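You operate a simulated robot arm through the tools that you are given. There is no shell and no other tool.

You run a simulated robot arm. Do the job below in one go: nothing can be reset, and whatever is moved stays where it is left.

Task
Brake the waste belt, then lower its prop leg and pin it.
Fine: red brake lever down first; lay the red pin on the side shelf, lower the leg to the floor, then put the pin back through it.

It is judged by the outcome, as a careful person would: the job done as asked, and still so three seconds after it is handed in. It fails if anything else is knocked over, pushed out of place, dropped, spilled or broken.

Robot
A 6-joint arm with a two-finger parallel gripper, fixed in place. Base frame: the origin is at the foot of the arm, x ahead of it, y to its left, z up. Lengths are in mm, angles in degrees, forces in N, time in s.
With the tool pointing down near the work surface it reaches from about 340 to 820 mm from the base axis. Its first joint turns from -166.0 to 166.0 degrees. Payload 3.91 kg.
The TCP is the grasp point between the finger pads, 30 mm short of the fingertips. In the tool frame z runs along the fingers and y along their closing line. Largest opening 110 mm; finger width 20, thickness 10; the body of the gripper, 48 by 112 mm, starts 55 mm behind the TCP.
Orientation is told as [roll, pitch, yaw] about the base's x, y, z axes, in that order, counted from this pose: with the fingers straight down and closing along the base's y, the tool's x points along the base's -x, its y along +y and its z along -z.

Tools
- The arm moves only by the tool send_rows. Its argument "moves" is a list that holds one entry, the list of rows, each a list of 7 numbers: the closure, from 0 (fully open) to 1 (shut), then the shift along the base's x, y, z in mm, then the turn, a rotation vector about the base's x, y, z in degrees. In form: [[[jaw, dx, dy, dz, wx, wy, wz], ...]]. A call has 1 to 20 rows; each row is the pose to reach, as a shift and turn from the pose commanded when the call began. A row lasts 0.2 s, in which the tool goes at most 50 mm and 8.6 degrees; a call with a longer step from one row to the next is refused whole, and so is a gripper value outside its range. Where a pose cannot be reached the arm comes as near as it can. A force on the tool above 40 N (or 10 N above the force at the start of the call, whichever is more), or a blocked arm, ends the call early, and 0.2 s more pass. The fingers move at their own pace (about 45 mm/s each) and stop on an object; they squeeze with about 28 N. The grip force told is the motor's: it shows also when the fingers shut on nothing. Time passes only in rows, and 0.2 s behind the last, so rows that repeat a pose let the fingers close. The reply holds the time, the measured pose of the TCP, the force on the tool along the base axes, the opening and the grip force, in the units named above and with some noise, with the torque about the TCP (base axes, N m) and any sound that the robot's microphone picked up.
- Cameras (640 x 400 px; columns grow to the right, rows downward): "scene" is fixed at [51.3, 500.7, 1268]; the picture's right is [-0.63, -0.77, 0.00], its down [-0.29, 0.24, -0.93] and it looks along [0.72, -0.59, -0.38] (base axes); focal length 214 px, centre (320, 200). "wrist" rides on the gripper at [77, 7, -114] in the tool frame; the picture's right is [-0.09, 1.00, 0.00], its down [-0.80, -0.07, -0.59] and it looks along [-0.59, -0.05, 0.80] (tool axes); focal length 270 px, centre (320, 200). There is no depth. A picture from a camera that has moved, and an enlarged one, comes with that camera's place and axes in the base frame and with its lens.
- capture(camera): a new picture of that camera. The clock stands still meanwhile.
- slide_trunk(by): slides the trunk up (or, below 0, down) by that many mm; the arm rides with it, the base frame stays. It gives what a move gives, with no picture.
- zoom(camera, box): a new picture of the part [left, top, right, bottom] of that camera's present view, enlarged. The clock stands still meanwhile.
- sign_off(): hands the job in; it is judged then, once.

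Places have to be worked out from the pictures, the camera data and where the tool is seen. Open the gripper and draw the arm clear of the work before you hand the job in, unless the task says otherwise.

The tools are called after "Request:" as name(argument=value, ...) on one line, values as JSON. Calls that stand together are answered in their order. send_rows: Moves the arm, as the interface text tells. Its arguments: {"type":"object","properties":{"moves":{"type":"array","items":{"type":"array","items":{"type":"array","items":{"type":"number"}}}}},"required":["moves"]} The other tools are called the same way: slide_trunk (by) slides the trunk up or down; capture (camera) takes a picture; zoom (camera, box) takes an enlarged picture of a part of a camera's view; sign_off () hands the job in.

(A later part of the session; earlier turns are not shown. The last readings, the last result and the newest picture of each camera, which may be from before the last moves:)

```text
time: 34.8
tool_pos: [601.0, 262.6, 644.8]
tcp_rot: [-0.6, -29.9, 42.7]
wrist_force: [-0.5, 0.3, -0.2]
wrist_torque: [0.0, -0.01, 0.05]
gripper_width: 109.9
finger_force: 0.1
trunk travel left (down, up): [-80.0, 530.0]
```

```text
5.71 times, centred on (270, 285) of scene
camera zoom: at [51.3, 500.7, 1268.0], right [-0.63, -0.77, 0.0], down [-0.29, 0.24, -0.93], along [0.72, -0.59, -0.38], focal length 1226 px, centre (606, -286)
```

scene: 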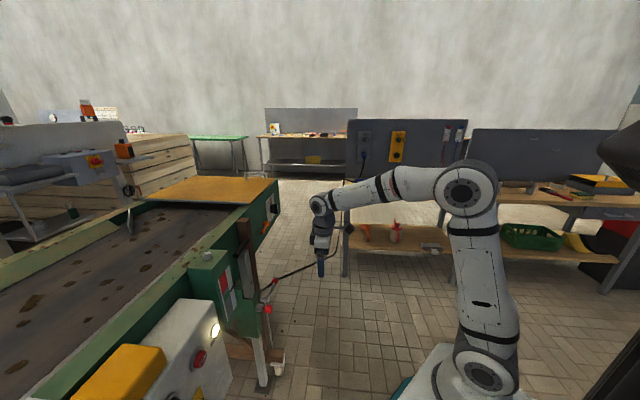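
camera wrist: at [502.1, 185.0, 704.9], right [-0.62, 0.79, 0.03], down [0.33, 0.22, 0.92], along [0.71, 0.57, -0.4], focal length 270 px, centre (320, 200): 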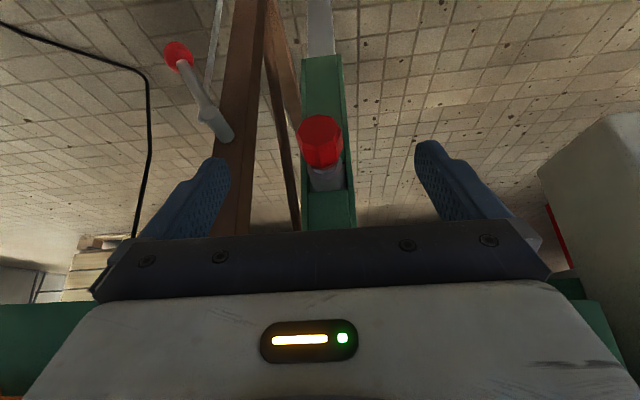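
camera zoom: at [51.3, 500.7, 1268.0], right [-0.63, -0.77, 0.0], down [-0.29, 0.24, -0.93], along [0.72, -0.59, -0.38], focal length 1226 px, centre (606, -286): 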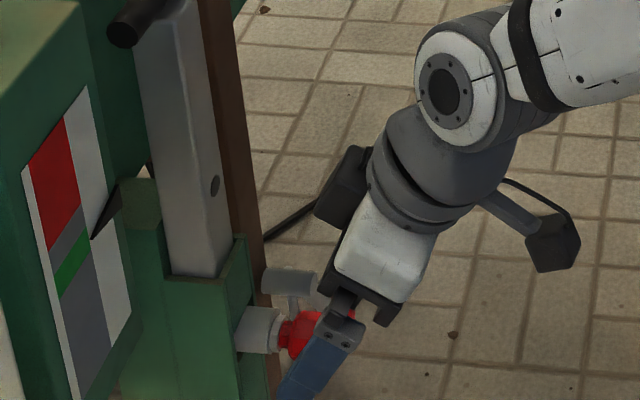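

The updated knob centre is about (614.5, 278, 598). I'll move in to straddle it and close.

Request:
send_rows(moves=[[[0, 3, 4, -12, 0, 0, 0], [0, 6, 8, -24, 0, 0, 0], [0, 7, 9, -31, 0, 0, 0], [0, 7, 9, -31, 0, 0, 0]]])

Request:
zoom(camera="wrist", box=[200, 80, 440, 230])

Request:
zoom(camera="scene", box=[250, 280, 300, 320])

```text
time: 35.8
tool_pos: [605.5, 271.9, 613.6]
tcp_rot: [-0.9, -29.8, 42.8]
wrist_force: [0.7, 0.3, 0.0]
wrist_torque: [-0.02, -0.01, 0.0]
gripper_width: 109.9
finger_force: 0.1
trunk travel left (down, up): [-80.0, 530.0]
```

```text
2.67 times, centred on (320, 155) of wrist
camera zoom: at [508.5, 193.8, 673.9], right [-0.62, 0.79, 0.03], down [0.33, 0.22, 0.92], along [0.71, 0.57, -0.4], focal length 721 px, centre (320, 320)
```

zoom: 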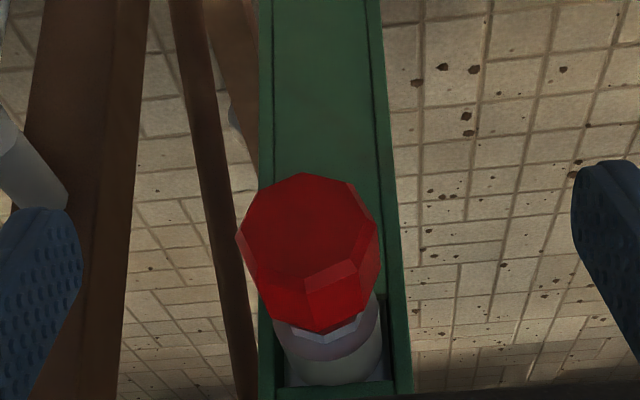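

```text
10.00 times, centred on (275, 300) of scene
camera zoom: at [51.3, 500.7, 1268.0], right [-0.63, -0.77, 0.0], down [-0.29, 0.24, -0.93], along [0.72, -0.59, -0.38], focal length 2145 px, centre (770, -800)
```

zoom: 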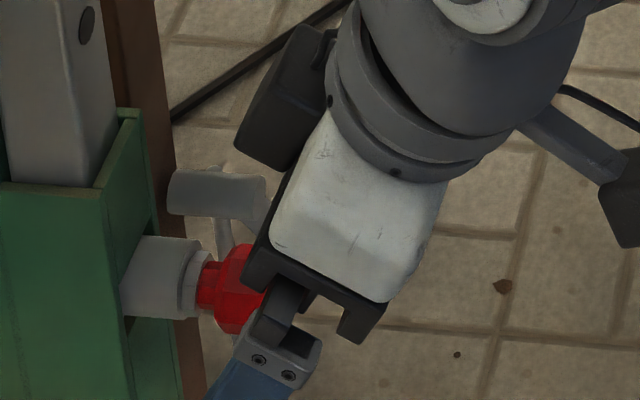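

The fingers straddle the knob. The two views suggest moving about 4 mm further towards the leg, so I'll do that and close on the knob.

Request:
send_rows(moves=[[[0, 3, 2.7, 0, 0, 0, 0], [0.4, 3, 2.7, 0, 0, 0, 0], [0.7, 3, 2.7, 0, 0, 0, 0], [0.8, 3, 2.7, 0, 0, 0, 0], [1, 3, 2.7, 0, 0, 0, 0], [1, 3, 2.7, 0, 0, 0, 0], [1, 3, 2.7, 0, 0, 0, 0], [1, 3, 2.7, 0, 0, 0, 0]]])

Request:
zoom(camera="wrist", box=[200, 80, 440, 230])

Request:
zoom(camera="scene", box=[250, 280, 300, 320])

```text
time: 37.6
tool_pos: [608.3, 273.2, 614.1]
tcp_rot: [-0.8, -29.9, 42.8]
wrist_force: [0.5, -3.6, 0.7]
wrist_torque: [-0.04, -0.04, -0.1]
gripper_width: 28.6
finger_force: 28.0
trunk travel left (down, up): [-80.0, 530.0]
```

```text
2.67 times, centred on (320, 155) of wrist
camera zoom: at [511.7, 196.3, 673.8], right [-0.62, 0.79, 0.03], down [0.33, 0.22, 0.92], along [0.71, 0.57, -0.4], focal length 721 px, centre (320, 320)
```

zoom: 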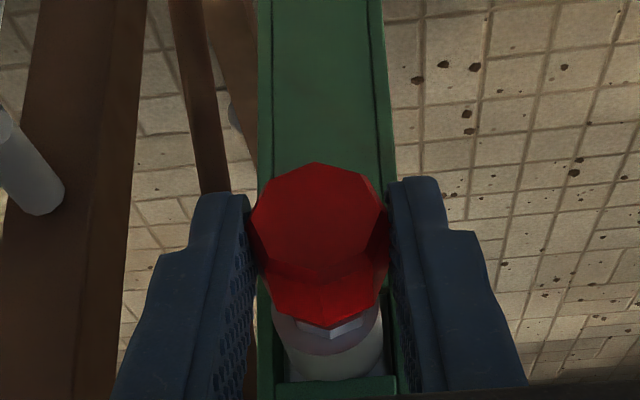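

```text
10.00 times, centred on (275, 300) of scene
camera zoom: at [51.3, 500.7, 1268.0], right [-0.63, -0.77, 0.0], down [-0.29, 0.24, -0.93], along [0.72, -0.59, -0.38], focal length 2145 px, centre (770, -800)
```

zoom: 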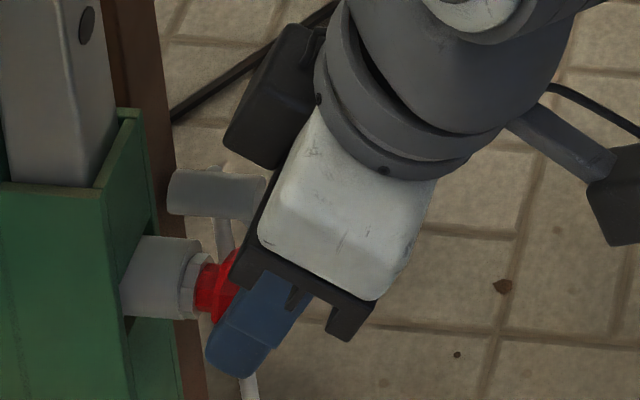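

The knob is gripped at 28.6 mm width. I note this grip pose, TCP (608, 273, 614), for reinsertion, and pull the pin straight out along the axis, slowly at first.

Request:
send_rows(moves=[[[1, -2.2, -2, 0, 0, 0, 0], [1, -4.4, -4.1, 0, 0, 0, 0], [1, -7.3, -6.8, 0, 0, 0, 0], [1, -11, -10.2, 0, 0, 0, 0], [1, -14.7, -13.6, 0, 0, 0, 0], [1, -18.4, -17, 0, 0, 0, 0], [1, -22, -20.4, 0, 0, 0, 0]]])

Request:
zoom(camera="scene", box=[220, 230, 320, 320])

Request:
zoom(camera="wrist", box=[200, 80, 440, 230])

```text
time: 39.2
tool_pos: [586.9, 254.3, 613.6]
tcp_rot: [-0.7, -29.9, 42.8]
wrist_force: [0.5, 0.1, -0.5]
wrist_torque: [0.0, 0.0, 0.01]
gripper_width: 28.7
finger_force: 28.0
trunk travel left (down, up): [-80.0, 530.0]
```

```text
4.44 times, centred on (270, 275) of scene
camera zoom: at [51.3, 500.7, 1268.0], right [-0.63, -0.77, 0.0], down [-0.29, 0.24, -0.93], along [0.72, -0.59, -0.38], focal length 953 px, centre (542, -133)
```

zoom: 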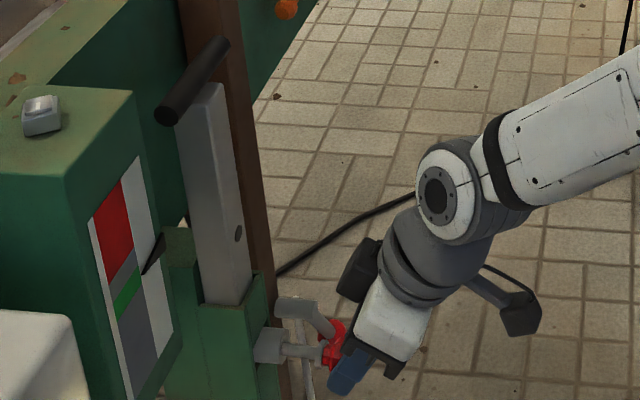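

```text
2.67 times, centred on (320, 155) of wrist
camera zoom: at [489.5, 176.3, 673.3], right [-0.62, 0.79, 0.03], down [0.33, 0.22, 0.92], along [0.71, 0.57, -0.4], focal length 721 px, centre (320, 320)
```

zoom: 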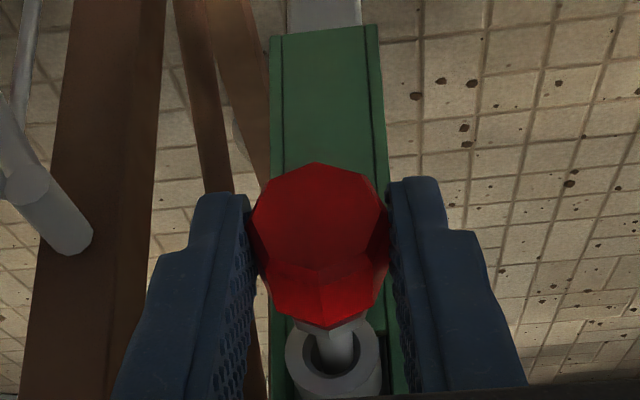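

The pin slides out freely. I'll keep pulling along the axis.

Request:
send_rows(moves=[[[1, -7.3, -6.8, 0, 0, 0, 0], [1, -14.7, -13.6, 0, 0, 0, 0], [1, -22, -20.4, 0, 0, 0, 0], [1, -29.4, -27.2, 0, 0, 0, 0], [1, -36.7, -34, 0, 0, 0, 0], [1, -44, -40.8, 0, 0, 0, 0], [1, -55, -51, 0, 0, 0, 0], [1, -66, -61.2, 0, 0, 0, 0], [1, -77, -71.4, 0, 0, 0, 0], [1, -88, -81.6, 0, 0, 0, 0]]])

Request:
zoom(camera="scene", box=[220, 230, 340, 330])

Request:
zoom(camera="wrist", box=[200, 80, 440, 230])

Request:
capture(camera="wrist")

```text
time: 41.4
tool_pos: [498.0, 171.4, 612.9]
tcp_rot: [-0.7, -29.9, 42.7]
wrist_force: [0.2, -0.6, 0.1]
wrist_torque: [-0.02, 0.02, 0.03]
gripper_width: 28.7
finger_force: 28.0
trunk travel left (down, up): [-80.0, 530.0]
```

```text
4.00 times, centred on (280, 280) of scene
camera zoom: at [51.3, 500.7, 1268.0], right [-0.63, -0.77, 0.0], down [-0.29, 0.24, -0.93], along [0.72, -0.59, -0.38], focal length 858 px, centre (480, -120)
```

zoom: 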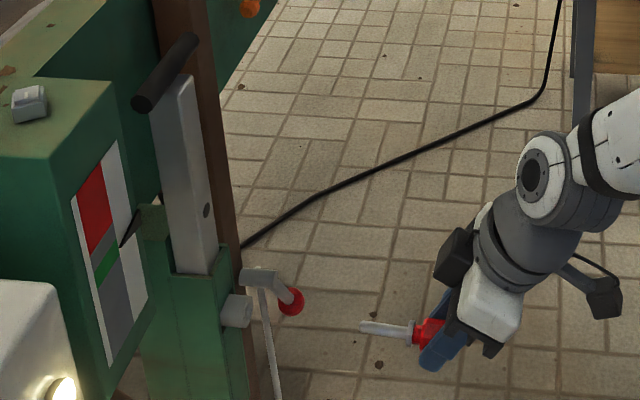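

```text
2.67 times, centred on (320, 155) of wrist
camera zoom: at [401.7, 93.6, 672.9], right [-0.61, 0.79, 0.03], down [0.34, 0.22, 0.92], along [0.71, 0.57, -0.4], focal length 721 px, centre (320, 320)
```

zoom: 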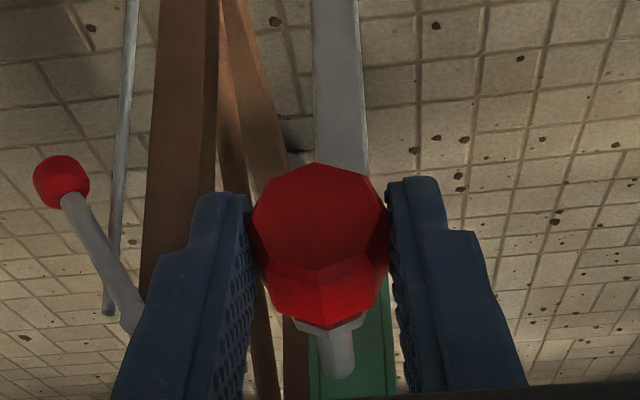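

```text
taken
camera wrist: at [401.7, 93.6, 672.9], right [-0.61, 0.79, 0.03], down [0.34, 0.22, 0.92], along [0.71, 0.57, -0.4], focal length 270 px, centre (320, 200)
```

wrist: 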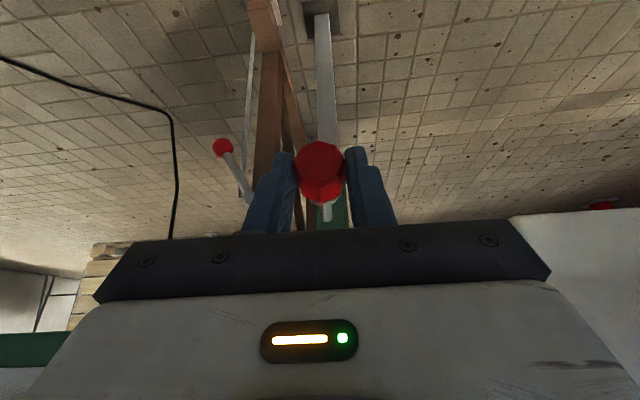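

The pin is out cleanly and the leg stayed up on its own. I'll raise the trunk to get clear height and carry the pin over towards the green side shelf for a look.

Request:
slide_trunk(by=240)

Request:
send_rows(moves=[[[1, -29, 32, 0, 0, 0, 0], [1, -58, 65, 0, 0, 0, 0], [1, -87, 97, 0, 0, 0, 0], [1, -116, 130, 0, 0, 0, 0], [1, -145, 162, 0, 0, 0, 0], [1, -174, 194, 0, 0, 0, 0], [1, -203, 227, 0, 0, 0, 0], [1, -232, 259, 0, 0, 0, 0], [1, -261, 292, 0, 0, 0, 0], [1, -290, 324, 0, 0, 0, 0], [1, -319, 357, 0, 0, 0, 0], [1, -348, 389, 0, 0, 0, 0]]])

Request:
capture(camera="wrist")

Request:
capture(camera="scene")

```text
time: 43.9
tool_pos: [498.4, 171.0, 853.1]
tcp_rot: [-0.7, -30.0, 42.7]
wrist_force: [-0.3, 0.2, -0.8]
wrist_torque: [-0.04, -0.02, -0.01]
gripper_width: 28.9
finger_force: 27.3
trunk travel left (down, up): [-320.0, 290.0]
```

```text
time: 46.5
tool_pos: [150.4, 563.8, 852.6]
tcp_rot: [-0.8, -29.9, 42.8]
wrist_force: [0.2, 0.2, -1.0]
wrist_torque: [0.01, 0.0, -0.02]
gripper_width: 29.0
finger_force: 27.8
trunk travel left (down, up): [-320.0, 290.0]
```

```text
taken
camera wrist: at [52.9, 485.4, 913.2], right [-0.61, 0.79, 0.03], down [0.34, 0.22, 0.92], along [0.71, 0.57, -0.4], focal length 270 px, centre (320, 200)
```

wrist: 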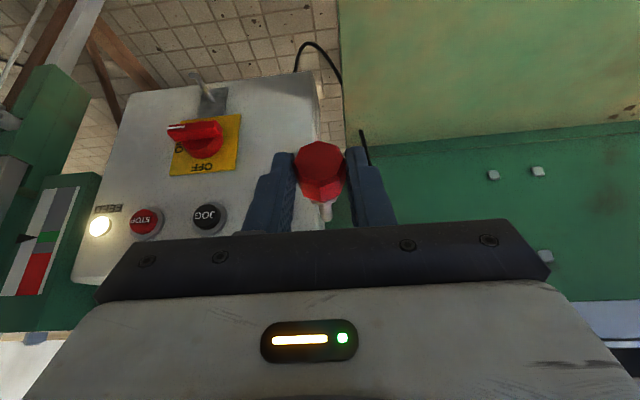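

```text
taken
```

scene: 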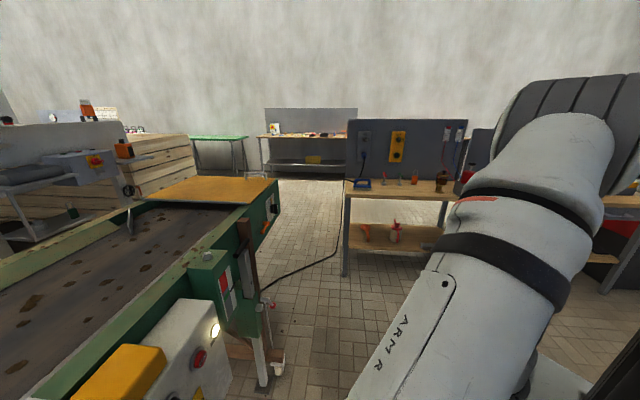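

The shelf top is in view, spanning roughly 500–738 mm out from me along the machine normal, clear of the box, at z≈660–675. I'll move above it at about (143, 704), tipping the pin about 10° shank-down so it will rest in a stable lie.

Request:
send_rows(moves=[[[1, -1, 23, 0, -1.7, 1.8, 0], [1, -2, 47, 0, -3.4, 3.6, 0], [1, -3.5, 70, 0, -5, 5.4, 0], [1, -5, 93, -10, -6.7, 7.2, 0], [1, -6, 117, -30, -6.7, 7.2, 0], [1, -7.3, 140, -60, -6.7, 7.2, 0], [1, -7.3, 140, -90, -6.7, 7.2, 0]]])

Request:
capture(camera="wrist")

Request:
capture(camera="scene")

```text
time: 48.1
tool_pos: [142.0, 699.8, 762.6]
tcp_rot: [-0.8, -20.0, 42.8]
wrist_force: [-1.0, -0.5, -0.8]
wrist_torque: [0.01, 0.0, -0.01]
gripper_width: 28.7
finger_force: 28.6
trunk travel left (down, up): [-320.0, 290.0]
```

```text
taken
camera wrist: at [54.3, 630.7, 842.1], right [-0.61, 0.79, 0.02], down [0.44, 0.33, 0.83], along [0.65, 0.52, -0.55], focal length 270 px, centre (320, 200)
```

wrist: 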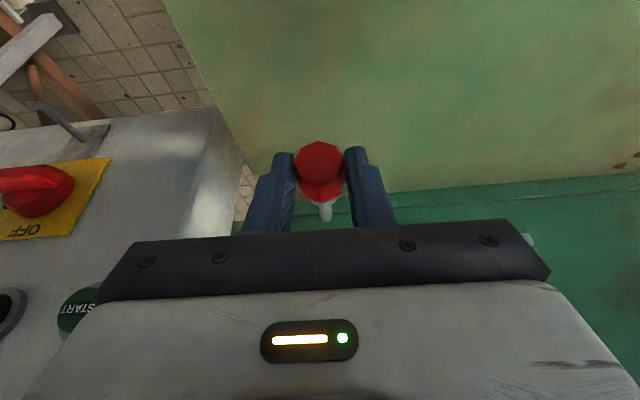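

```text
taken
```

scene: 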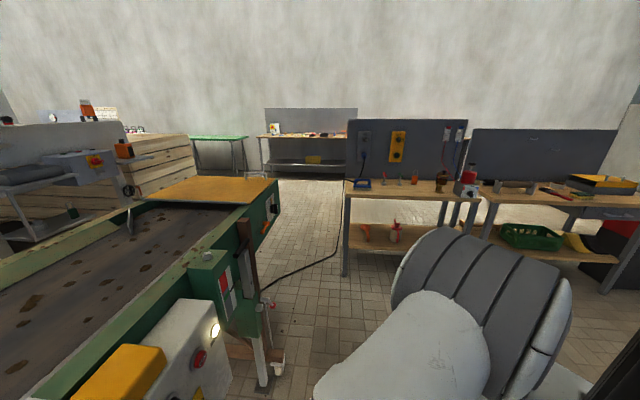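

My parallax estimate puts the shelf top at z≈650–660, so contact should come at a TCP height of about 687. I'll go down most of the way and then step gently.

Request:
send_rows(moves=[[[1, 0, 2, -15, 0, 0, 0], [1, 0, 2, -30, 0, 0, 0], [1, 0, 2, -45, 0, 0, 0], [1, 0, 2, -55, 0, 0, 0], [1, 0, 2, -60, 0, 0, 0]]])

Request:
capture(camera="wrist")

```text
time: 49.3
tool_pos: [143.3, 702.3, 701.1]
tcp_rot: [-0.9, -20.1, 42.7]
wrist_force: [0.1, 0.0, -0.1]
wrist_torque: [-0.01, 0.01, 0.0]
gripper_width: 28.6
finger_force: 28.2
trunk travel left (down, up): [-320.0, 290.0]
```

```text
taken
camera wrist: at [55.7, 632.9, 782.7], right [-0.61, 0.79, 0.02], down [0.44, 0.33, 0.83], along [0.65, 0.52, -0.55], focal length 270 px, centre (320, 200)
```

wrist: 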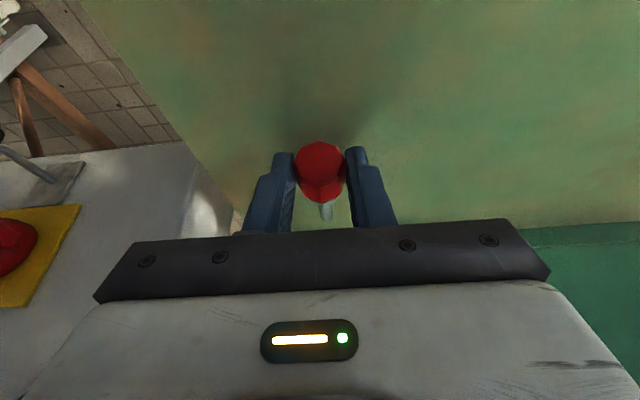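

The shadow is closing in, and I now estimate the shelf at z≈657. I'll step down in small increments, watching the force.

Request:
send_rows(moves=[[[1, 0, 0, -2, 0, 0, 0], [1, 0, 0, -4, 0, 0, 0], [1, 0, 0, -6, 0, 0, 0], [1, 0, 0, -7, 0, 0, 0]]])

Request:
zoom(camera="wrist", box=[220, 80, 420, 230])

```text
time: 50.3
tool_pos: [142.8, 702.1, 694.9]
tcp_rot: [-0.8, -20.1, 42.8]
wrist_force: [0.3, 0.6, -0.1]
wrist_torque: [-0.02, 0.01, 0.04]
gripper_width: 28.6
finger_force: 28.0
trunk travel left (down, up): [-320.0, 290.0]
```

```text
2.67 times, centred on (320, 155) of wrist
camera zoom: at [55.2, 632.9, 775.7], right [-0.61, 0.79, 0.02], down [0.44, 0.33, 0.83], along [0.65, 0.52, -0.55], focal length 721 px, centre (320, 320)
```

zoom: 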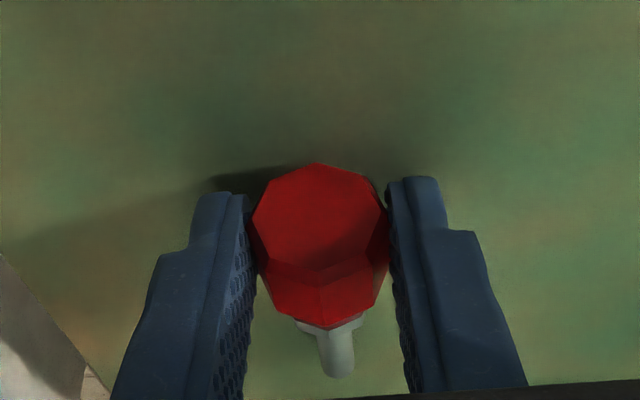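

The shadow is nearly touching the tips and no load shows yet. I'll continue in 1 mm steps.

Request:
send_rows(moves=[[[1, 0, 0, -1, 0, 0, 0], [1, 0, 0, -2, 0, 0, 0], [1, 0, 0, -2, 0, 0, 0]]])

Request:
send_rows(moves=[[[1, 0, 0, -1, 0, 0, 0], [1, 0, 0, -2, 0, 0, 0], [1, 0, 0, -2, 0, 0, 0]]])

Request:
zoom(camera="wrist", box=[220, 80, 420, 230])

```text
time: 51.1
tool_pos: [143.0, 702.8, 693.9]
tcp_rot: [-0.9, -20.1, 42.8]
wrist_force: [-0.9, -0.2, -0.7]
wrist_torque: [-0.01, 0.01, 0.0]
gripper_width: 28.6
finger_force: 27.6
trunk travel left (down, up): [-320.0, 290.0]
```

```text
time: 51.9
tool_pos: [142.6, 702.7, 693.7]
tcp_rot: [-0.7, -20.2, 42.8]
wrist_force: [0.5, 0.1, 10.0]
wrist_torque: [0.1, -0.11, -0.01]
gripper_width: 28.9
finger_force: 28.3
trunk travel left (down, up): [-320.0, 290.0]
```

```text
2.67 times, centred on (320, 155) of wrist
camera zoom: at [54.8, 633.4, 773.4], right [-0.61, 0.79, 0.02], down [0.44, 0.32, 0.84], along [0.65, 0.52, -0.55], focal length 721 px, centre (320, 320)
```

zoom: 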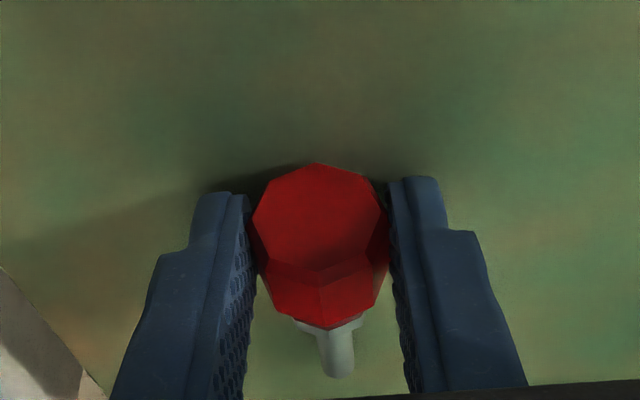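

Contact shows as about 10 N, at the knob's rear edge, so the pin is resting on the shelf. I'll open the jaws and see how it sits.

Request:
send_rows(moves=[[[0.6, 0, 0, 0.5, 0, 0, 0], [0.5, 0, 0, 0.5, 0, 0, 0], [0.4, 0, 0, 0.5, 0, 0, 0], [0.4, 0, 0, 0.5, 0, 0, 0], [0.4, 0, 0, 0.5, 0, 0, 0]]])

Request:
zoom(camera="wrist", box=[220, 80, 420, 230])

```text
time: 53.1
tool_pos: [142.6, 702.0, 690.9]
tcp_rot: [-0.7, -20.1, 42.8]
wrist_force: [-0.5, -0.6, -0.1]
wrist_torque: [0.0, 0.03, 0.05]
gripper_width: 65.2
finger_force: 0.0
trunk travel left (down, up): [-320.0, 290.0]
```

```text
2.67 times, centred on (320, 155) of wrist
camera zoom: at [54.9, 633.0, 772.7], right [-0.61, 0.79, 0.02], down [0.44, 0.33, 0.83], along [0.65, 0.52, -0.55], focal length 721 px, centre (320, 320)
```

zoom: 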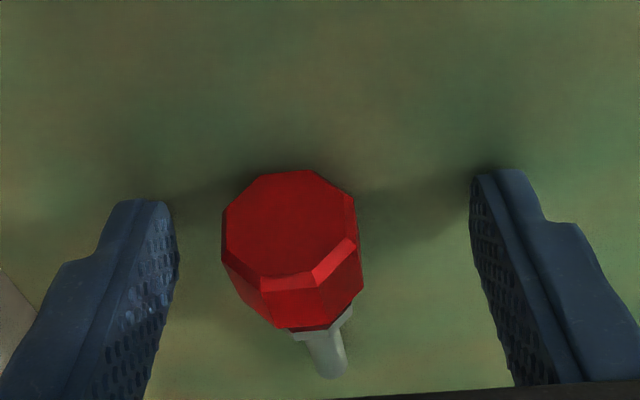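

The knob settled onto a flat and the pin lies stable on the shelf, turned only slightly. I'll withdraw upward along the tool axis and check it.

Request:
send_rows(moves=[[[0.2, -1, -1, 4, 0, 0, 0], [0, -3, -3, 14, 0, 0, 0], [0, -8, -8, 34, 0, 0, 0], [0, -15, -14, 60, 0, 0, 0], [0, -22, -21, 90, 0, 0, 0]]])

Request:
capture(camera="wrist")

Request:
zoom(camera="wrist", box=[220, 40, 420, 190])

```text
time: 54.3
tool_pos: [122.6, 681.2, 783.6]
tcp_rot: [-0.8, -20.1, 42.9]
wrist_force: [-0.2, 0.7, -0.3]
wrist_torque: [0.0, -0.03, -0.02]
gripper_width: 109.9
finger_force: 0.0
trunk travel left (down, up): [-320.0, 290.0]
```

```text
taken
camera wrist: at [33.5, 612.7, 863.0], right [-0.61, 0.79, 0.02], down [0.44, 0.33, 0.83], along [0.65, 0.52, -0.55], focal length 270 px, centre (320, 200)
```

wrist: 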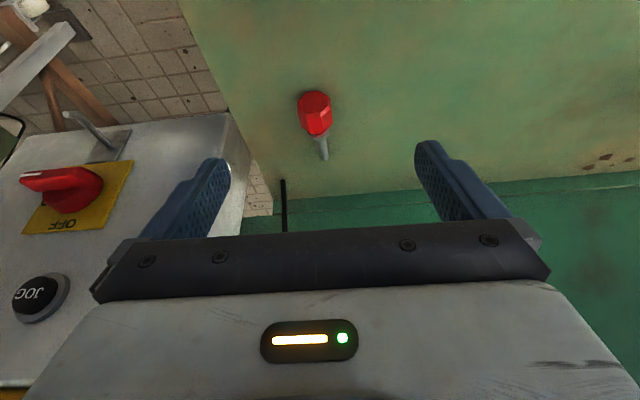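

```text
2.67 times, centred on (320, 115) of wrist
camera zoom: at [33.5, 612.7, 863.0], right [-0.61, 0.79, 0.02], down [0.44, 0.33, 0.83], along [0.65, 0.52, -0.55], focal length 721 px, centre (320, 427)
```

zoom: 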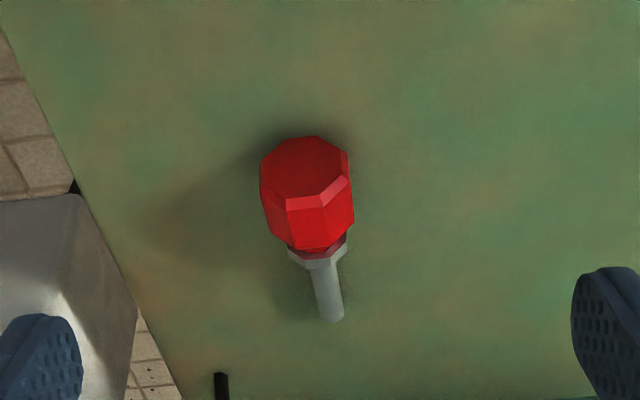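

The pin lies safely on the shelf. Next is the leg: I'll go back in front of it with the fingers tilted about 60° forward, so they can grip the grey tube from both sides below its handle bar.

Request:
send_rows(moves=[[[0, -5, -20, 10, 0, 0, 0], [0, 10, -50, 20, 0, 0, 0], [0, 40, -84, 30, 0, 0, 0], [0, 70, -118, 37, 0, 0, 0], [0, 100, -152, 37, 0, 0, 0], [0, 130, -185, 37, 0, 0, 0], [0, 160, -218, 37, 3.4, -3.7, 0], [0, 190, -250, 37, 8, -8.7, 0], [0, 222, -280, 37, 12.6, -13.6, 0], [0, 254, -310, 37, 17, -18.4, 0], [0, 290, -340, 37, 21.6, -23.4, 0], [0, 325, -375, 37, 25, -27, 0], [0, 360, -410, 37, 27.2, -29.4, 0], [0, 390, -445, 37, 27.2, -29.4, 0], [0, 417, -471, 37, 27.2, -29.4, 0]]])

Request:
capture(camera="wrist")

Request:
capture(camera="scene")

```text
time: 57.5
tool_pos: [405.6, 345.8, 822.4]
tcp_rot: [-2.7, -59.7, 40.3]
wrist_force: [-0.3, -0.6, -0.1]
wrist_torque: [-0.01, -0.01, 0.03]
gripper_width: 110.6
finger_force: 0.1
out of reach, approached as far as the arm can: row 11, 12, 13, 14, 15
trunk travel left (down, up): [-320.0, 290.0]
```

```text
taken
camera wrist: at [291.9, 266.9, 812.9], right [-0.58, 0.81, 0.05], down [-0.06, -0.1, 0.99], along [0.81, 0.57, 0.11], focal length 270 px, centre (320, 200)
```

wrist: 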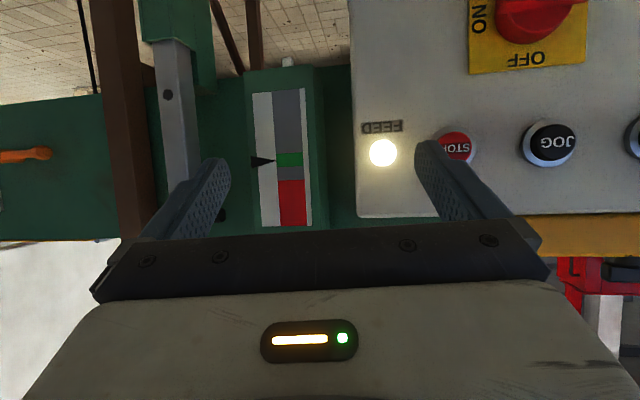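

```text
taken
```

scene: 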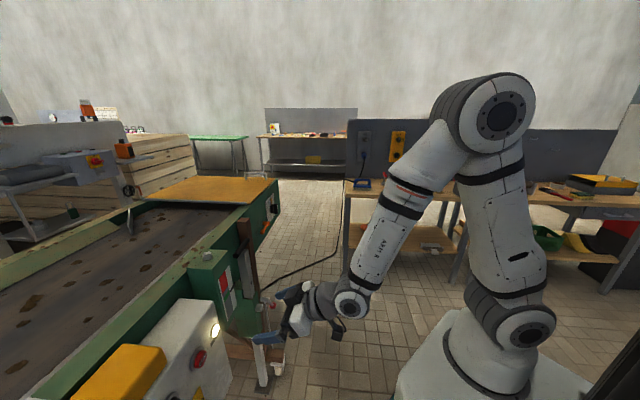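

The arm is cramped at this trunk height with the steep forearm. I'll back the tool off a little from the machine, lower the trunk and work from a lower shoulder.

Request:
slide_trunk(by=-220)

Request:
send_rows(moves=[[[0, 10, -20, 20, 0, 0, 0], [0, 25, -40, 40, 0, 0, 0], [0, 45, -60, 65, 0, 0, 0], [0, 65, -80, 90, 0, 0, 0], [0, 85, -100, 115, 0, 0, 0], [0, 105, -120, 140, 0, 0, 0], [0, 120, -130, 165, 0, 0, 0], [0, 134, -136, 190, 0, 0, 0]]])

Request:
capture(camera="wrist")

Request:
capture(camera="scene")

```text
time: 59.8
tool_pos: [405.1, 346.4, 601.5]
tcp_rot: [-2.6, -59.8, 40.3]
wrist_force: [0.3, 0.3, 0.4]
wrist_torque: [0.04, 0.0, -0.01]
gripper_width: 109.8
finger_force: 0.0
trunk travel left (down, up): [-100.0, 510.0]
```

```text
time: 61.6
tool_pos: [465.8, 289.4, 744.9]
tcp_rot: [-6.2, -55.6, 40.2]
wrist_force: [-0.1, 0.2, 0.0]
wrist_torque: [0.0, 0.01, -0.02]
gripper_width: 110.0
finger_force: 0.2
out of reach, approached as far as the arm can: row 1, 2, 3, 4, 5, 6, 7, 8
trunk travel left (down, up): [-100.0, 510.0]
```

```text
taken
camera wrist: at [348.9, 217.6, 746.0], right [-0.53, 0.85, 0.01], down [-0.03, -0.03, 1.0], along [0.85, 0.53, 0.04], focal length 270 px, centre (320, 200)
```

wrist: 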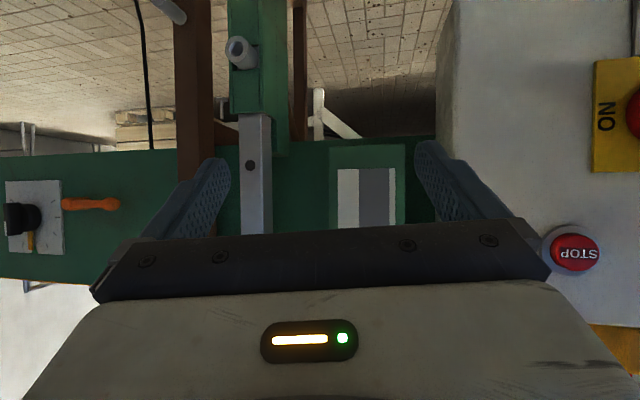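

```text
taken
```

scene: 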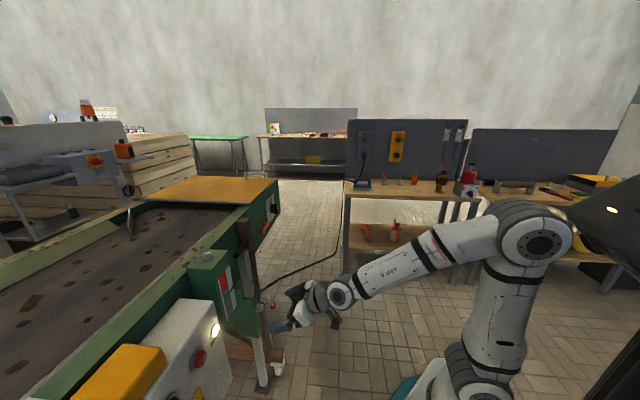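

The tilted-60° pose is awkward for the wrist because it is nearly aligned with the forearm. A 40° tilt is enough to grip the leg just below its handle bar, so I'll back away to that orientation.

Request:
send_rows(moves=[[[0, 8, -22, 4, -1.8, 3.5, 1.9], [0, 17, -44, 8, -3.7, 7.1, 3.8], [0, 25, -66, 12, -5.5, 10.6, 5.7], [0, 34, -89, 15, -7.4, 14.2, 7.7]]])

```text
time: 62.6
tool_pos: [500.1, 199.9, 757.8]
tcp_rot: [-0.4, -39.8, 43.6]
wrist_force: [-1.1, 0.8, 0.1]
wrist_torque: [0.01, 0.0, -0.05]
gripper_width: 109.9
finger_force: 0.1
out of reach, approached as far as the arm can: row 1
trunk travel left (down, up): [-100.0, 510.0]
```

Now at a clean 40° tilt. I'll move to a stand-off in front of the upper leg with the jaws part open and look.

Request:
send_rows(moves=[[[0.3, 18, 11, 20, 0, 0, -0.4], [0.3, 37, 23, 40, 0, 0, -0.8], [0.3, 55, 34, 58, 0, 0, -0.8], [0.3, 74, 46, 74, 0, 0, -0.8], [0.3, 92, 57, 74, 0, 0, -0.8]]])

Request:
capture(camera="wrist")

Request:
zoom(camera="scene", box=[200, 190, 340, 300])

```text
time: 63.8
tool_pos: [593.4, 258.2, 832.3]
tcp_rot: [-0.5, -40.0, 42.8]
wrist_force: [-0.4, -0.4, -0.8]
wrist_torque: [0.02, -0.02, 0.0]
gripper_width: 77.0
finger_force: 0.0
trunk travel left (down, up): [-100.0, 510.0]
```

```text
taken
camera wrist: at [490.7, 173.8, 870.0], right [-0.62, 0.78, 0.05], down [0.22, 0.11, 0.97], along [0.75, 0.62, -0.23], focal length 270 px, centre (320, 200)
```

wrist: 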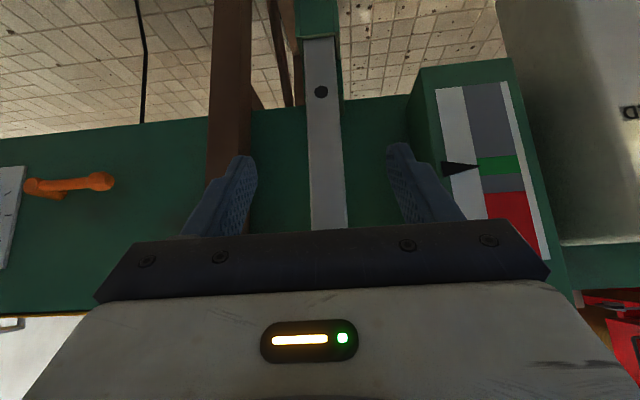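

```text
3.64 times, centred on (270, 245) of scene
camera zoom: at [51.3, 500.7, 1268.0], right [-0.63, -0.77, 0.0], down [-0.29, 0.24, -0.93], along [0.72, -0.59, -0.38], focal length 780 px, centre (502, 36)
```

zoom: 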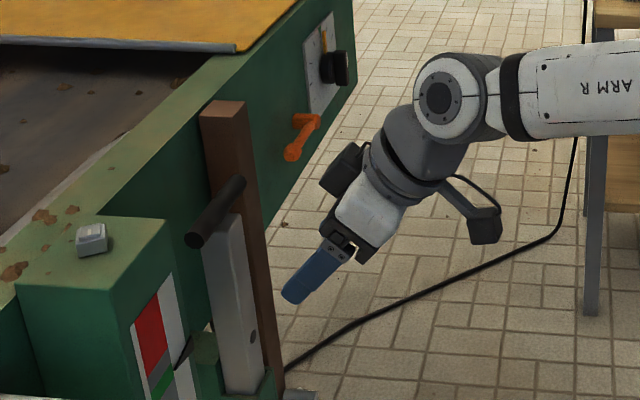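

The leg is centred between the fingers. I'll advance along the machine normal, and close on the tube.

Request:
send_rows(moves=[[[0.3, 15, 14, 0, 0, 0, 0], [0.3, 30, 28, 0, 0, 0, 0], [0.3, 45, 42, 0, 0, 0, 0], [0.3, 55, 51, 0, 0, 0, 0], [0.3, 61.7, 57.1, 0, 0, 0, 0], [0.3, 61.7, 57.1, 0, 0, 0, 0]]])

Request:
capture(camera="wrist")

Request:
zoom(camera="scene", box=[220, 210, 320, 290])

```text
time: 65.2
tool_pos: [655.3, 314.8, 832.7]
tcp_rot: [-0.4, -40.0, 42.8]
wrist_force: [0.0, 0.4, -0.4]
wrist_torque: [0.0, 0.0, 0.01]
gripper_width: 76.7
finger_force: 0.1
trunk travel left (down, up): [-100.0, 510.0]
```

```text
taken
camera wrist: at [551.8, 230.4, 871.1], right [-0.62, 0.78, 0.05], down [0.22, 0.11, 0.97], along [0.75, 0.62, -0.24], focal length 270 px, centre (320, 200)
```

wrist: 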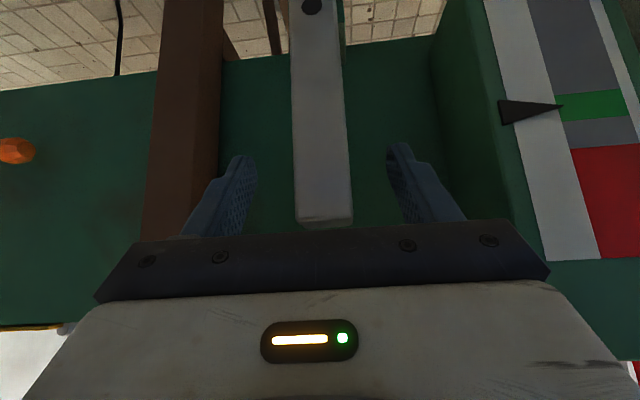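

```text
5.00 times, centred on (270, 250) of scene
camera zoom: at [51.3, 500.7, 1268.0], right [-0.63, -0.77, 0.0], down [-0.29, 0.24, -0.93], along [0.72, -0.59, -0.38], focal length 1072 px, centre (570, -50)
```

zoom: 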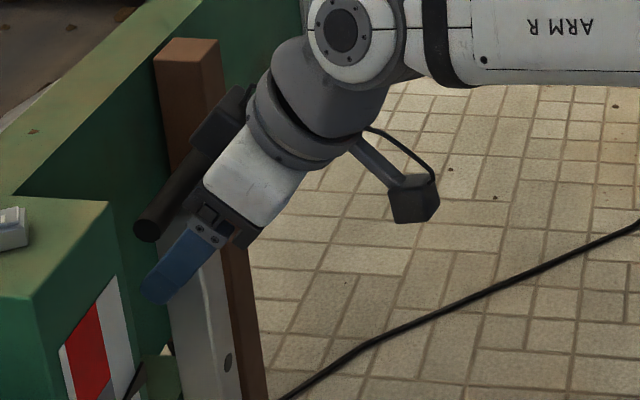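

No contact so far, and the tube sits between the pads. Closing the grip now.

Request:
send_rows(moves=[[[0.6, 0, 0, 0, 0, 0, 0], [0.8, 0, 0, 0, 0, 0, 0], [1, 0, 0, 0, 0, 0, 0], [1, 0, 0, 0, 0, 0, 0], [1, 0, 0, 0, 0, 0, 0]]])

Request:
zoom(camera="wrist", box=[200, 80, 440, 240])

```text
time: 66.4
tool_pos: [653.0, 314.9, 833.8]
tcp_rot: [-0.2, -39.9, 42.8]
wrist_force: [-8.8, 8.5, -0.6]
wrist_torque: [1.17, 0.77, 1.49]
gripper_width: 30.9
finger_force: 44.9
trunk travel left (down, up): [-100.0, 510.0]
```

```text
2.50 times, centred on (320, 160) of wrist
camera zoom: at [550.8, 231.4, 871.0], right [-0.62, 0.78, 0.05], down [0.22, 0.11, 0.97], along [0.75, 0.62, -0.24], focal length 676 px, centre (320, 300)
```

zoom: 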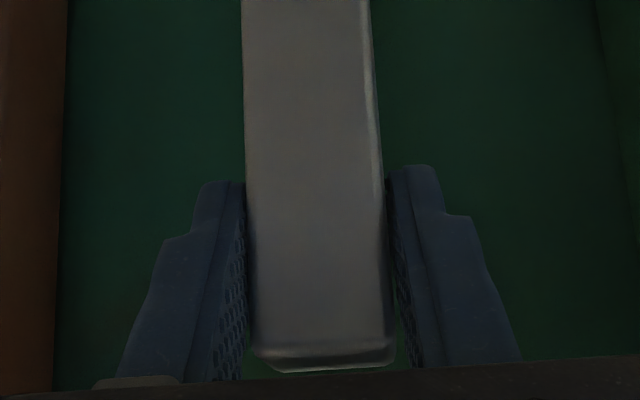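

The leg is gripped at 31 mm. A slight sideways load shows I'm about 1–2 mm off centre, so I'll relax that and start lowering gently.

Request:
send_rows(moves=[[[1, -0.7, 0.75, 0, 0, 0, 0], [1, -1.4, 1.5, -2, 0, 0, 0], [1, -1.4, 1.5, -6, 0, 0, 0], [1, -1.4, 1.5, -11, 0, 0, 0], [1, -1.4, 1.5, -16, 0, 0, 0], [1, -1.4, 1.5, -20, 0, 0, 0]]])

Request:
zoom(camera="wrist", box=[200, 80, 440, 240])

Request:
zoom(camera="scene", box=[220, 210, 320, 290])

```text
time: 67.8
tool_pos: [652.7, 315.4, 812.1]
tcp_rot: [-0.2, -40.1, 42.7]
wrist_force: [10.1, -1.4, 2.9]
wrist_torque: [1.37, -0.09, 0.96]
gripper_width: 30.9
finger_force: 45.7
trunk travel left (down, up): [-100.0, 510.0]
```

```text
2.50 times, centred on (320, 160) of wrist
camera zoom: at [550.5, 231.6, 850.2], right [-0.62, 0.78, 0.05], down [0.21, 0.11, 0.97], along [0.75, 0.62, -0.23], focal length 676 px, centre (320, 300)
```

zoom: 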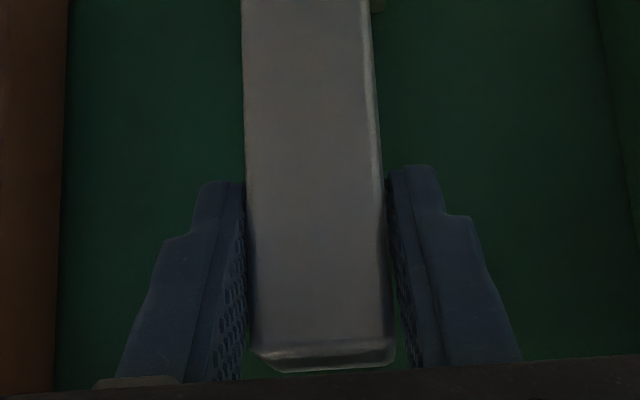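

```text
5.00 times, centred on (270, 250) of scene
camera zoom: at [51.3, 500.7, 1268.0], right [-0.63, -0.77, 0.0], down [-0.29, 0.24, -0.93], along [0.72, -0.59, -0.38], focal length 1072 px, centre (570, -50)
```

zoom: 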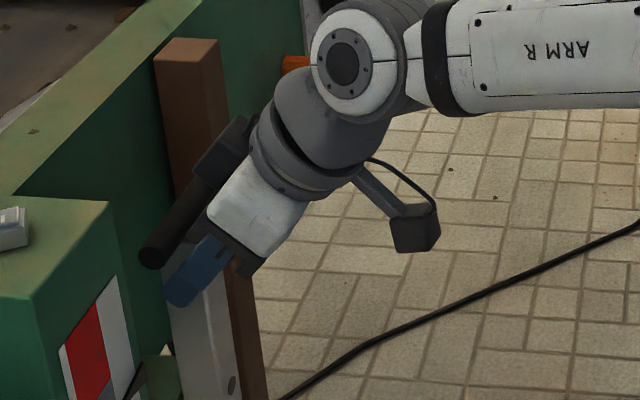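

The leg moves down with the gripper without slipping. I'll continue in small steps.

Request:
send_rows(moves=[[[1, 0, 0, -5, 0, 0, 0], [1, 0, 0, -11, 0, 0, 0], [1, 0, 0, -18, 0, 0, 0], [1, 0, 0, -25, 0, 0, 0], [1, 0, 0, -32, 0, 0, 0], [1, 0, 0, -39, 0, 0, 0], [1, 0, 0, -46, 0, 0, 0], [1, 0, 0, -53, 0, 0, 0], [1, 0, 0, -60, 0, 0, 0], [1, 0, 0, -67, 0, 0, 0], [1, 0, 0, -74, 0, 0, 0], [1, 0, 0, -80, 0, 0, 0]]])

Request:
capture(camera="wrist")

Request:
zoom(camera="scene", box=[220, 230, 320, 390])

```text
time: 70.4
tool_pos: [653.6, 315.0, 731.4]
tcp_rot: [-0.3, -40.0, 42.6]
wrist_force: [20.1, -3.5, -0.7]
wrist_torque: [0.93, 0.08, 0.92]
gripper_width: 30.7
finger_force: 44.7
trunk travel left (down, up): [-100.0, 510.0]
```

```text
taken
camera wrist: at [550.4, 231.6, 769.4], right [-0.62, 0.78, 0.05], down [0.22, 0.11, 0.97], along [0.75, 0.62, -0.24], focal length 270 px, centre (320, 200)
```

wrist: 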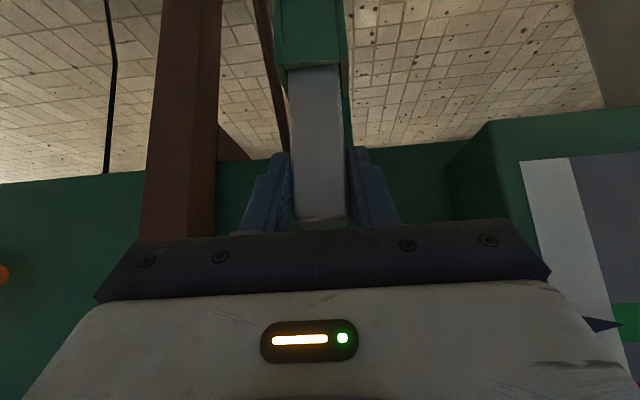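

```text
2.50 times, centred on (270, 310) of scene
camera zoom: at [51.3, 500.7, 1268.0], right [-0.63, -0.77, 0.0], down [-0.29, 0.24, -0.93], along [0.72, -0.59, -0.38], focal length 536 px, centre (445, -75)
```

zoom: 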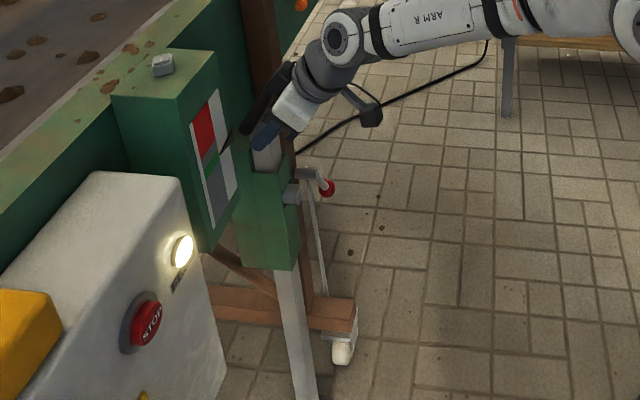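

100 mm down, with about 17 mm left by my estimate. I'll ease the sideways load and continue in smaller steps until the foot meets the floor.

Request:
send_rows(moves=[[[1, 0.6, -0.2, 0, 0, 0, 0], [1, 1.2, -0.3, -2, 0, 0, 0], [1, 1.2, -0.3, -4, 0, 0, 0], [1, 1.2, -0.3, -6, 0, 0, 0], [1, 1.2, -0.3, -8, 0, 0, 0], [1, 1.2, -0.3, -10, 0, 0, 0]]])

Request:
send_rows(moves=[[[1, 0, 0, -1.5, 0, 0, 0], [1, 0, 0, -3, 0, 0, 0], [1, 0, 0, -4, 0, 0, 0]]])

Request:
zoom(camera="scene", box=[240, 330, 300, 400])

```text
time: 71.8
tool_pos: [654.1, 315.5, 722.7]
tcp_rot: [-0.3, -39.9, 42.8]
wrist_force: [4.7, 1.2, 3.0]
wrist_torque: [0.71, 0.81, 1.3]
gripper_width: 30.6
finger_force: 44.4
trunk travel left (down, up): [-100.0, 510.0]
```

```text
time: 72.6
tool_pos: [653.7, 315.1, 717.6]
tcp_rot: [-0.3, -40.0, 42.8]
wrist_force: [6.5, 1.4, 2.5]
wrist_torque: [0.15, 1.06, 1.38]
gripper_width: 30.7
finger_force: 44.9
trunk travel left (down, up): [-100.0, 510.0]
```

```text
5.71 times, centred on (270, 365) of scene
camera zoom: at [51.3, 500.7, 1268.0], right [-0.63, -0.77, 0.0], down [-0.29, 0.24, -0.93], along [0.72, -0.59, -0.38], focal length 1226 px, centre (606, -743)
```

zoom: 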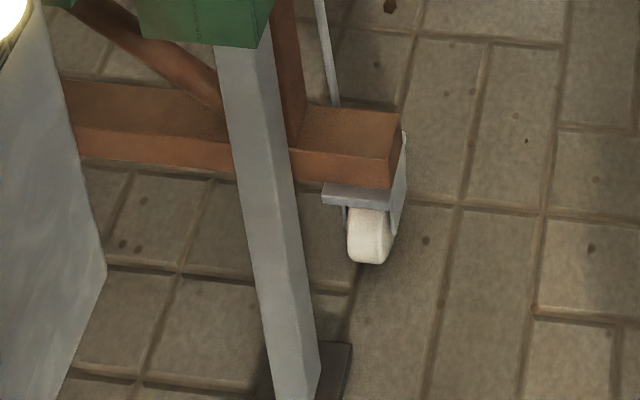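

Near the expected floor height with no vertical load yet. I'll keep going 1 mm at a time until the foot bears.

Request:
send_rows(moves=[[[1, 0, 0, -1, 0, 0, 0], [1, 0, 0, -2, 0, 0, 0], [1, 0, 0, -2, 0, 0, 0]]])

Request:
send_rows(moves=[[[1, 0, 0, -1, 0, 0, 0], [1, 0, 0, -2, 0, 0, 0], [1, 0, 0, -2, 0, 0, 0]]])

Request:
send_rows(moves=[[[1, 0, 0, -1, 0, 0, 0], [1, 0, 0, -2, 0, 0, 0], [1, 0, 0, -2, 0, 0, 0]]])

```text
time: 73.4
tool_pos: [652.9, 315.0, 716.7]
tcp_rot: [-0.3, -40.0, 42.7]
wrist_force: [3.1, 2.6, 1.7]
wrist_torque: [0.99, 0.51, 1.26]
gripper_width: 30.9
finger_force: 45.1
trunk travel left (down, up): [-100.0, 510.0]
```

```text
time: 74.2
tool_pos: [653.3, 316.4, 714.5]
tcp_rot: [-0.4, -40.2, 42.8]
wrist_force: [6.2, -0.4, 7.9]
wrist_torque: [0.04, 1.35, 1.37]
gripper_width: 30.9
finger_force: 45.3
trunk travel left (down, up): [-100.0, 510.0]
```

```text
time: 75.0
tool_pos: [652.3, 315.2, 714.6]
tcp_rot: [-0.4, -40.3, 42.8]
wrist_force: [7.4, 0.0, 18.6]
wrist_torque: [0.35, 1.09, 1.31]
gripper_width: 31.1
finger_force: 44.5
trunk travel left (down, up): [-100.0, 510.0]
```

The vertical load rose to about 19 N at 119 mm of travel, so the foot is on the floor. I'll release and back out along the machine normal, then check the hole alignment.

Request:
send_rows(moves=[[[1, 0, 0, 1, 0, 0, 0], [0.7, 0, 0, 1, 0, 0, 0], [0.5, 0, 0, 1, 0, 0, 0], [0.3, 0, 0, 1, 0, 0, 0], [0.3, 0, 0, 1, 0, 0, 0], [0.3, -11, -10, 1, 0, 0, 0], [0.3, -26, -24, 1, 0, 0, 0], [0.3, -44, -41, 1, 0, 0, 0], [0.3, -66, -61, 1, 0, 0, 0], [0.3, -88, -82, 1, 0, 0, 0], [0.3, -110, -102, 1, 0, 0, 0]]])

Request:
capture(camera="wrist")

Request:
zoom(camera="scene", box=[220, 230, 320, 390])

```text
time: 77.4
tool_pos: [545.1, 213.9, 713.6]
tcp_rot: [-0.4, -39.9, 42.7]
wrist_force: [1.0, -0.3, -1.2]
wrist_torque: [-0.02, 0.01, 0.04]
gripper_width: 76.7
finger_force: 0.0
trunk travel left (down, up): [-100.0, 510.0]
```

```text
taken
camera wrist: at [441.4, 129.4, 752.0], right [-0.62, 0.78, 0.05], down [0.22, 0.11, 0.97], along [0.75, 0.62, -0.24], focal length 270 px, centre (320, 200)
```

wrist: 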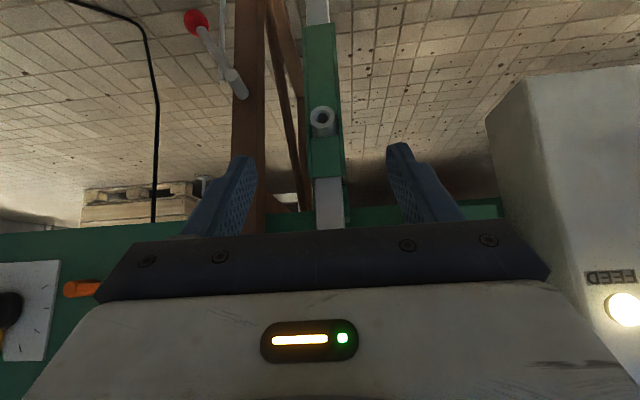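

```text
2.50 times, centred on (270, 310) of scene
camera zoom: at [51.3, 500.7, 1268.0], right [-0.63, -0.77, 0.0], down [-0.29, 0.24, -0.93], along [0.72, -0.59, -0.38], focal length 536 px, centre (445, -75)
```

zoom: 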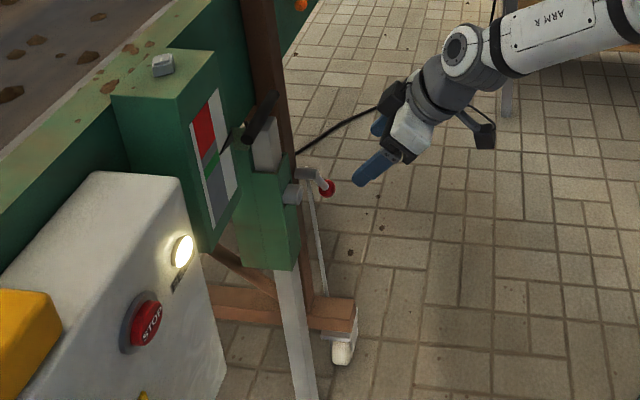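

I'll look at the boss opening to see whether the leg's hole sits behind it.

Request:
zoom(camera="wrist", box=[300, 95, 348, 135])

Request:
zoom(camera="scene", box=[240, 350, 300, 400])

```text
10.00 times, centred on (324, 115) of wrist
camera zoom: at [441.4, 129.4, 752.0], right [-0.62, 0.78, 0.05], down [0.22, 0.11, 0.97], along [0.75, 0.62, -0.24], focal length 2703 px, centre (280, 1050)
```

zoom: 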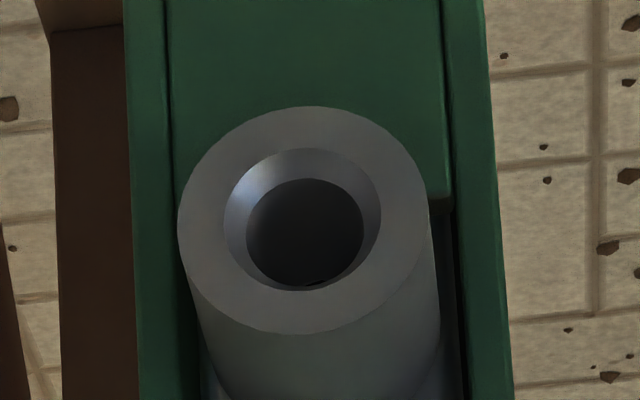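

```text
8.00 times, centred on (270, 375) of scene
camera zoom: at [51.3, 500.7, 1268.0], right [-0.63, -0.77, 0.0], down [-0.29, 0.24, -0.93], along [0.72, -0.59, -0.38], focal length 1716 px, centre (720, -1200)
```

zoom: 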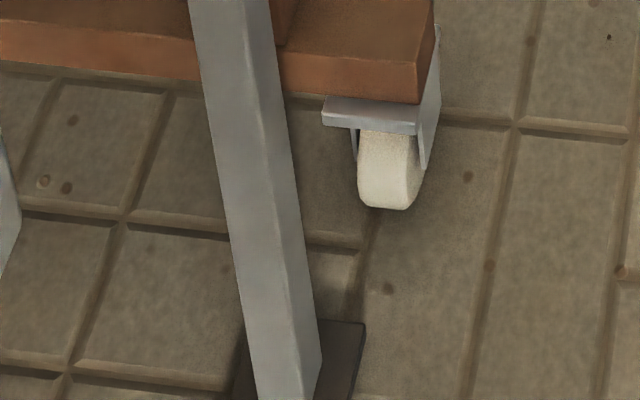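

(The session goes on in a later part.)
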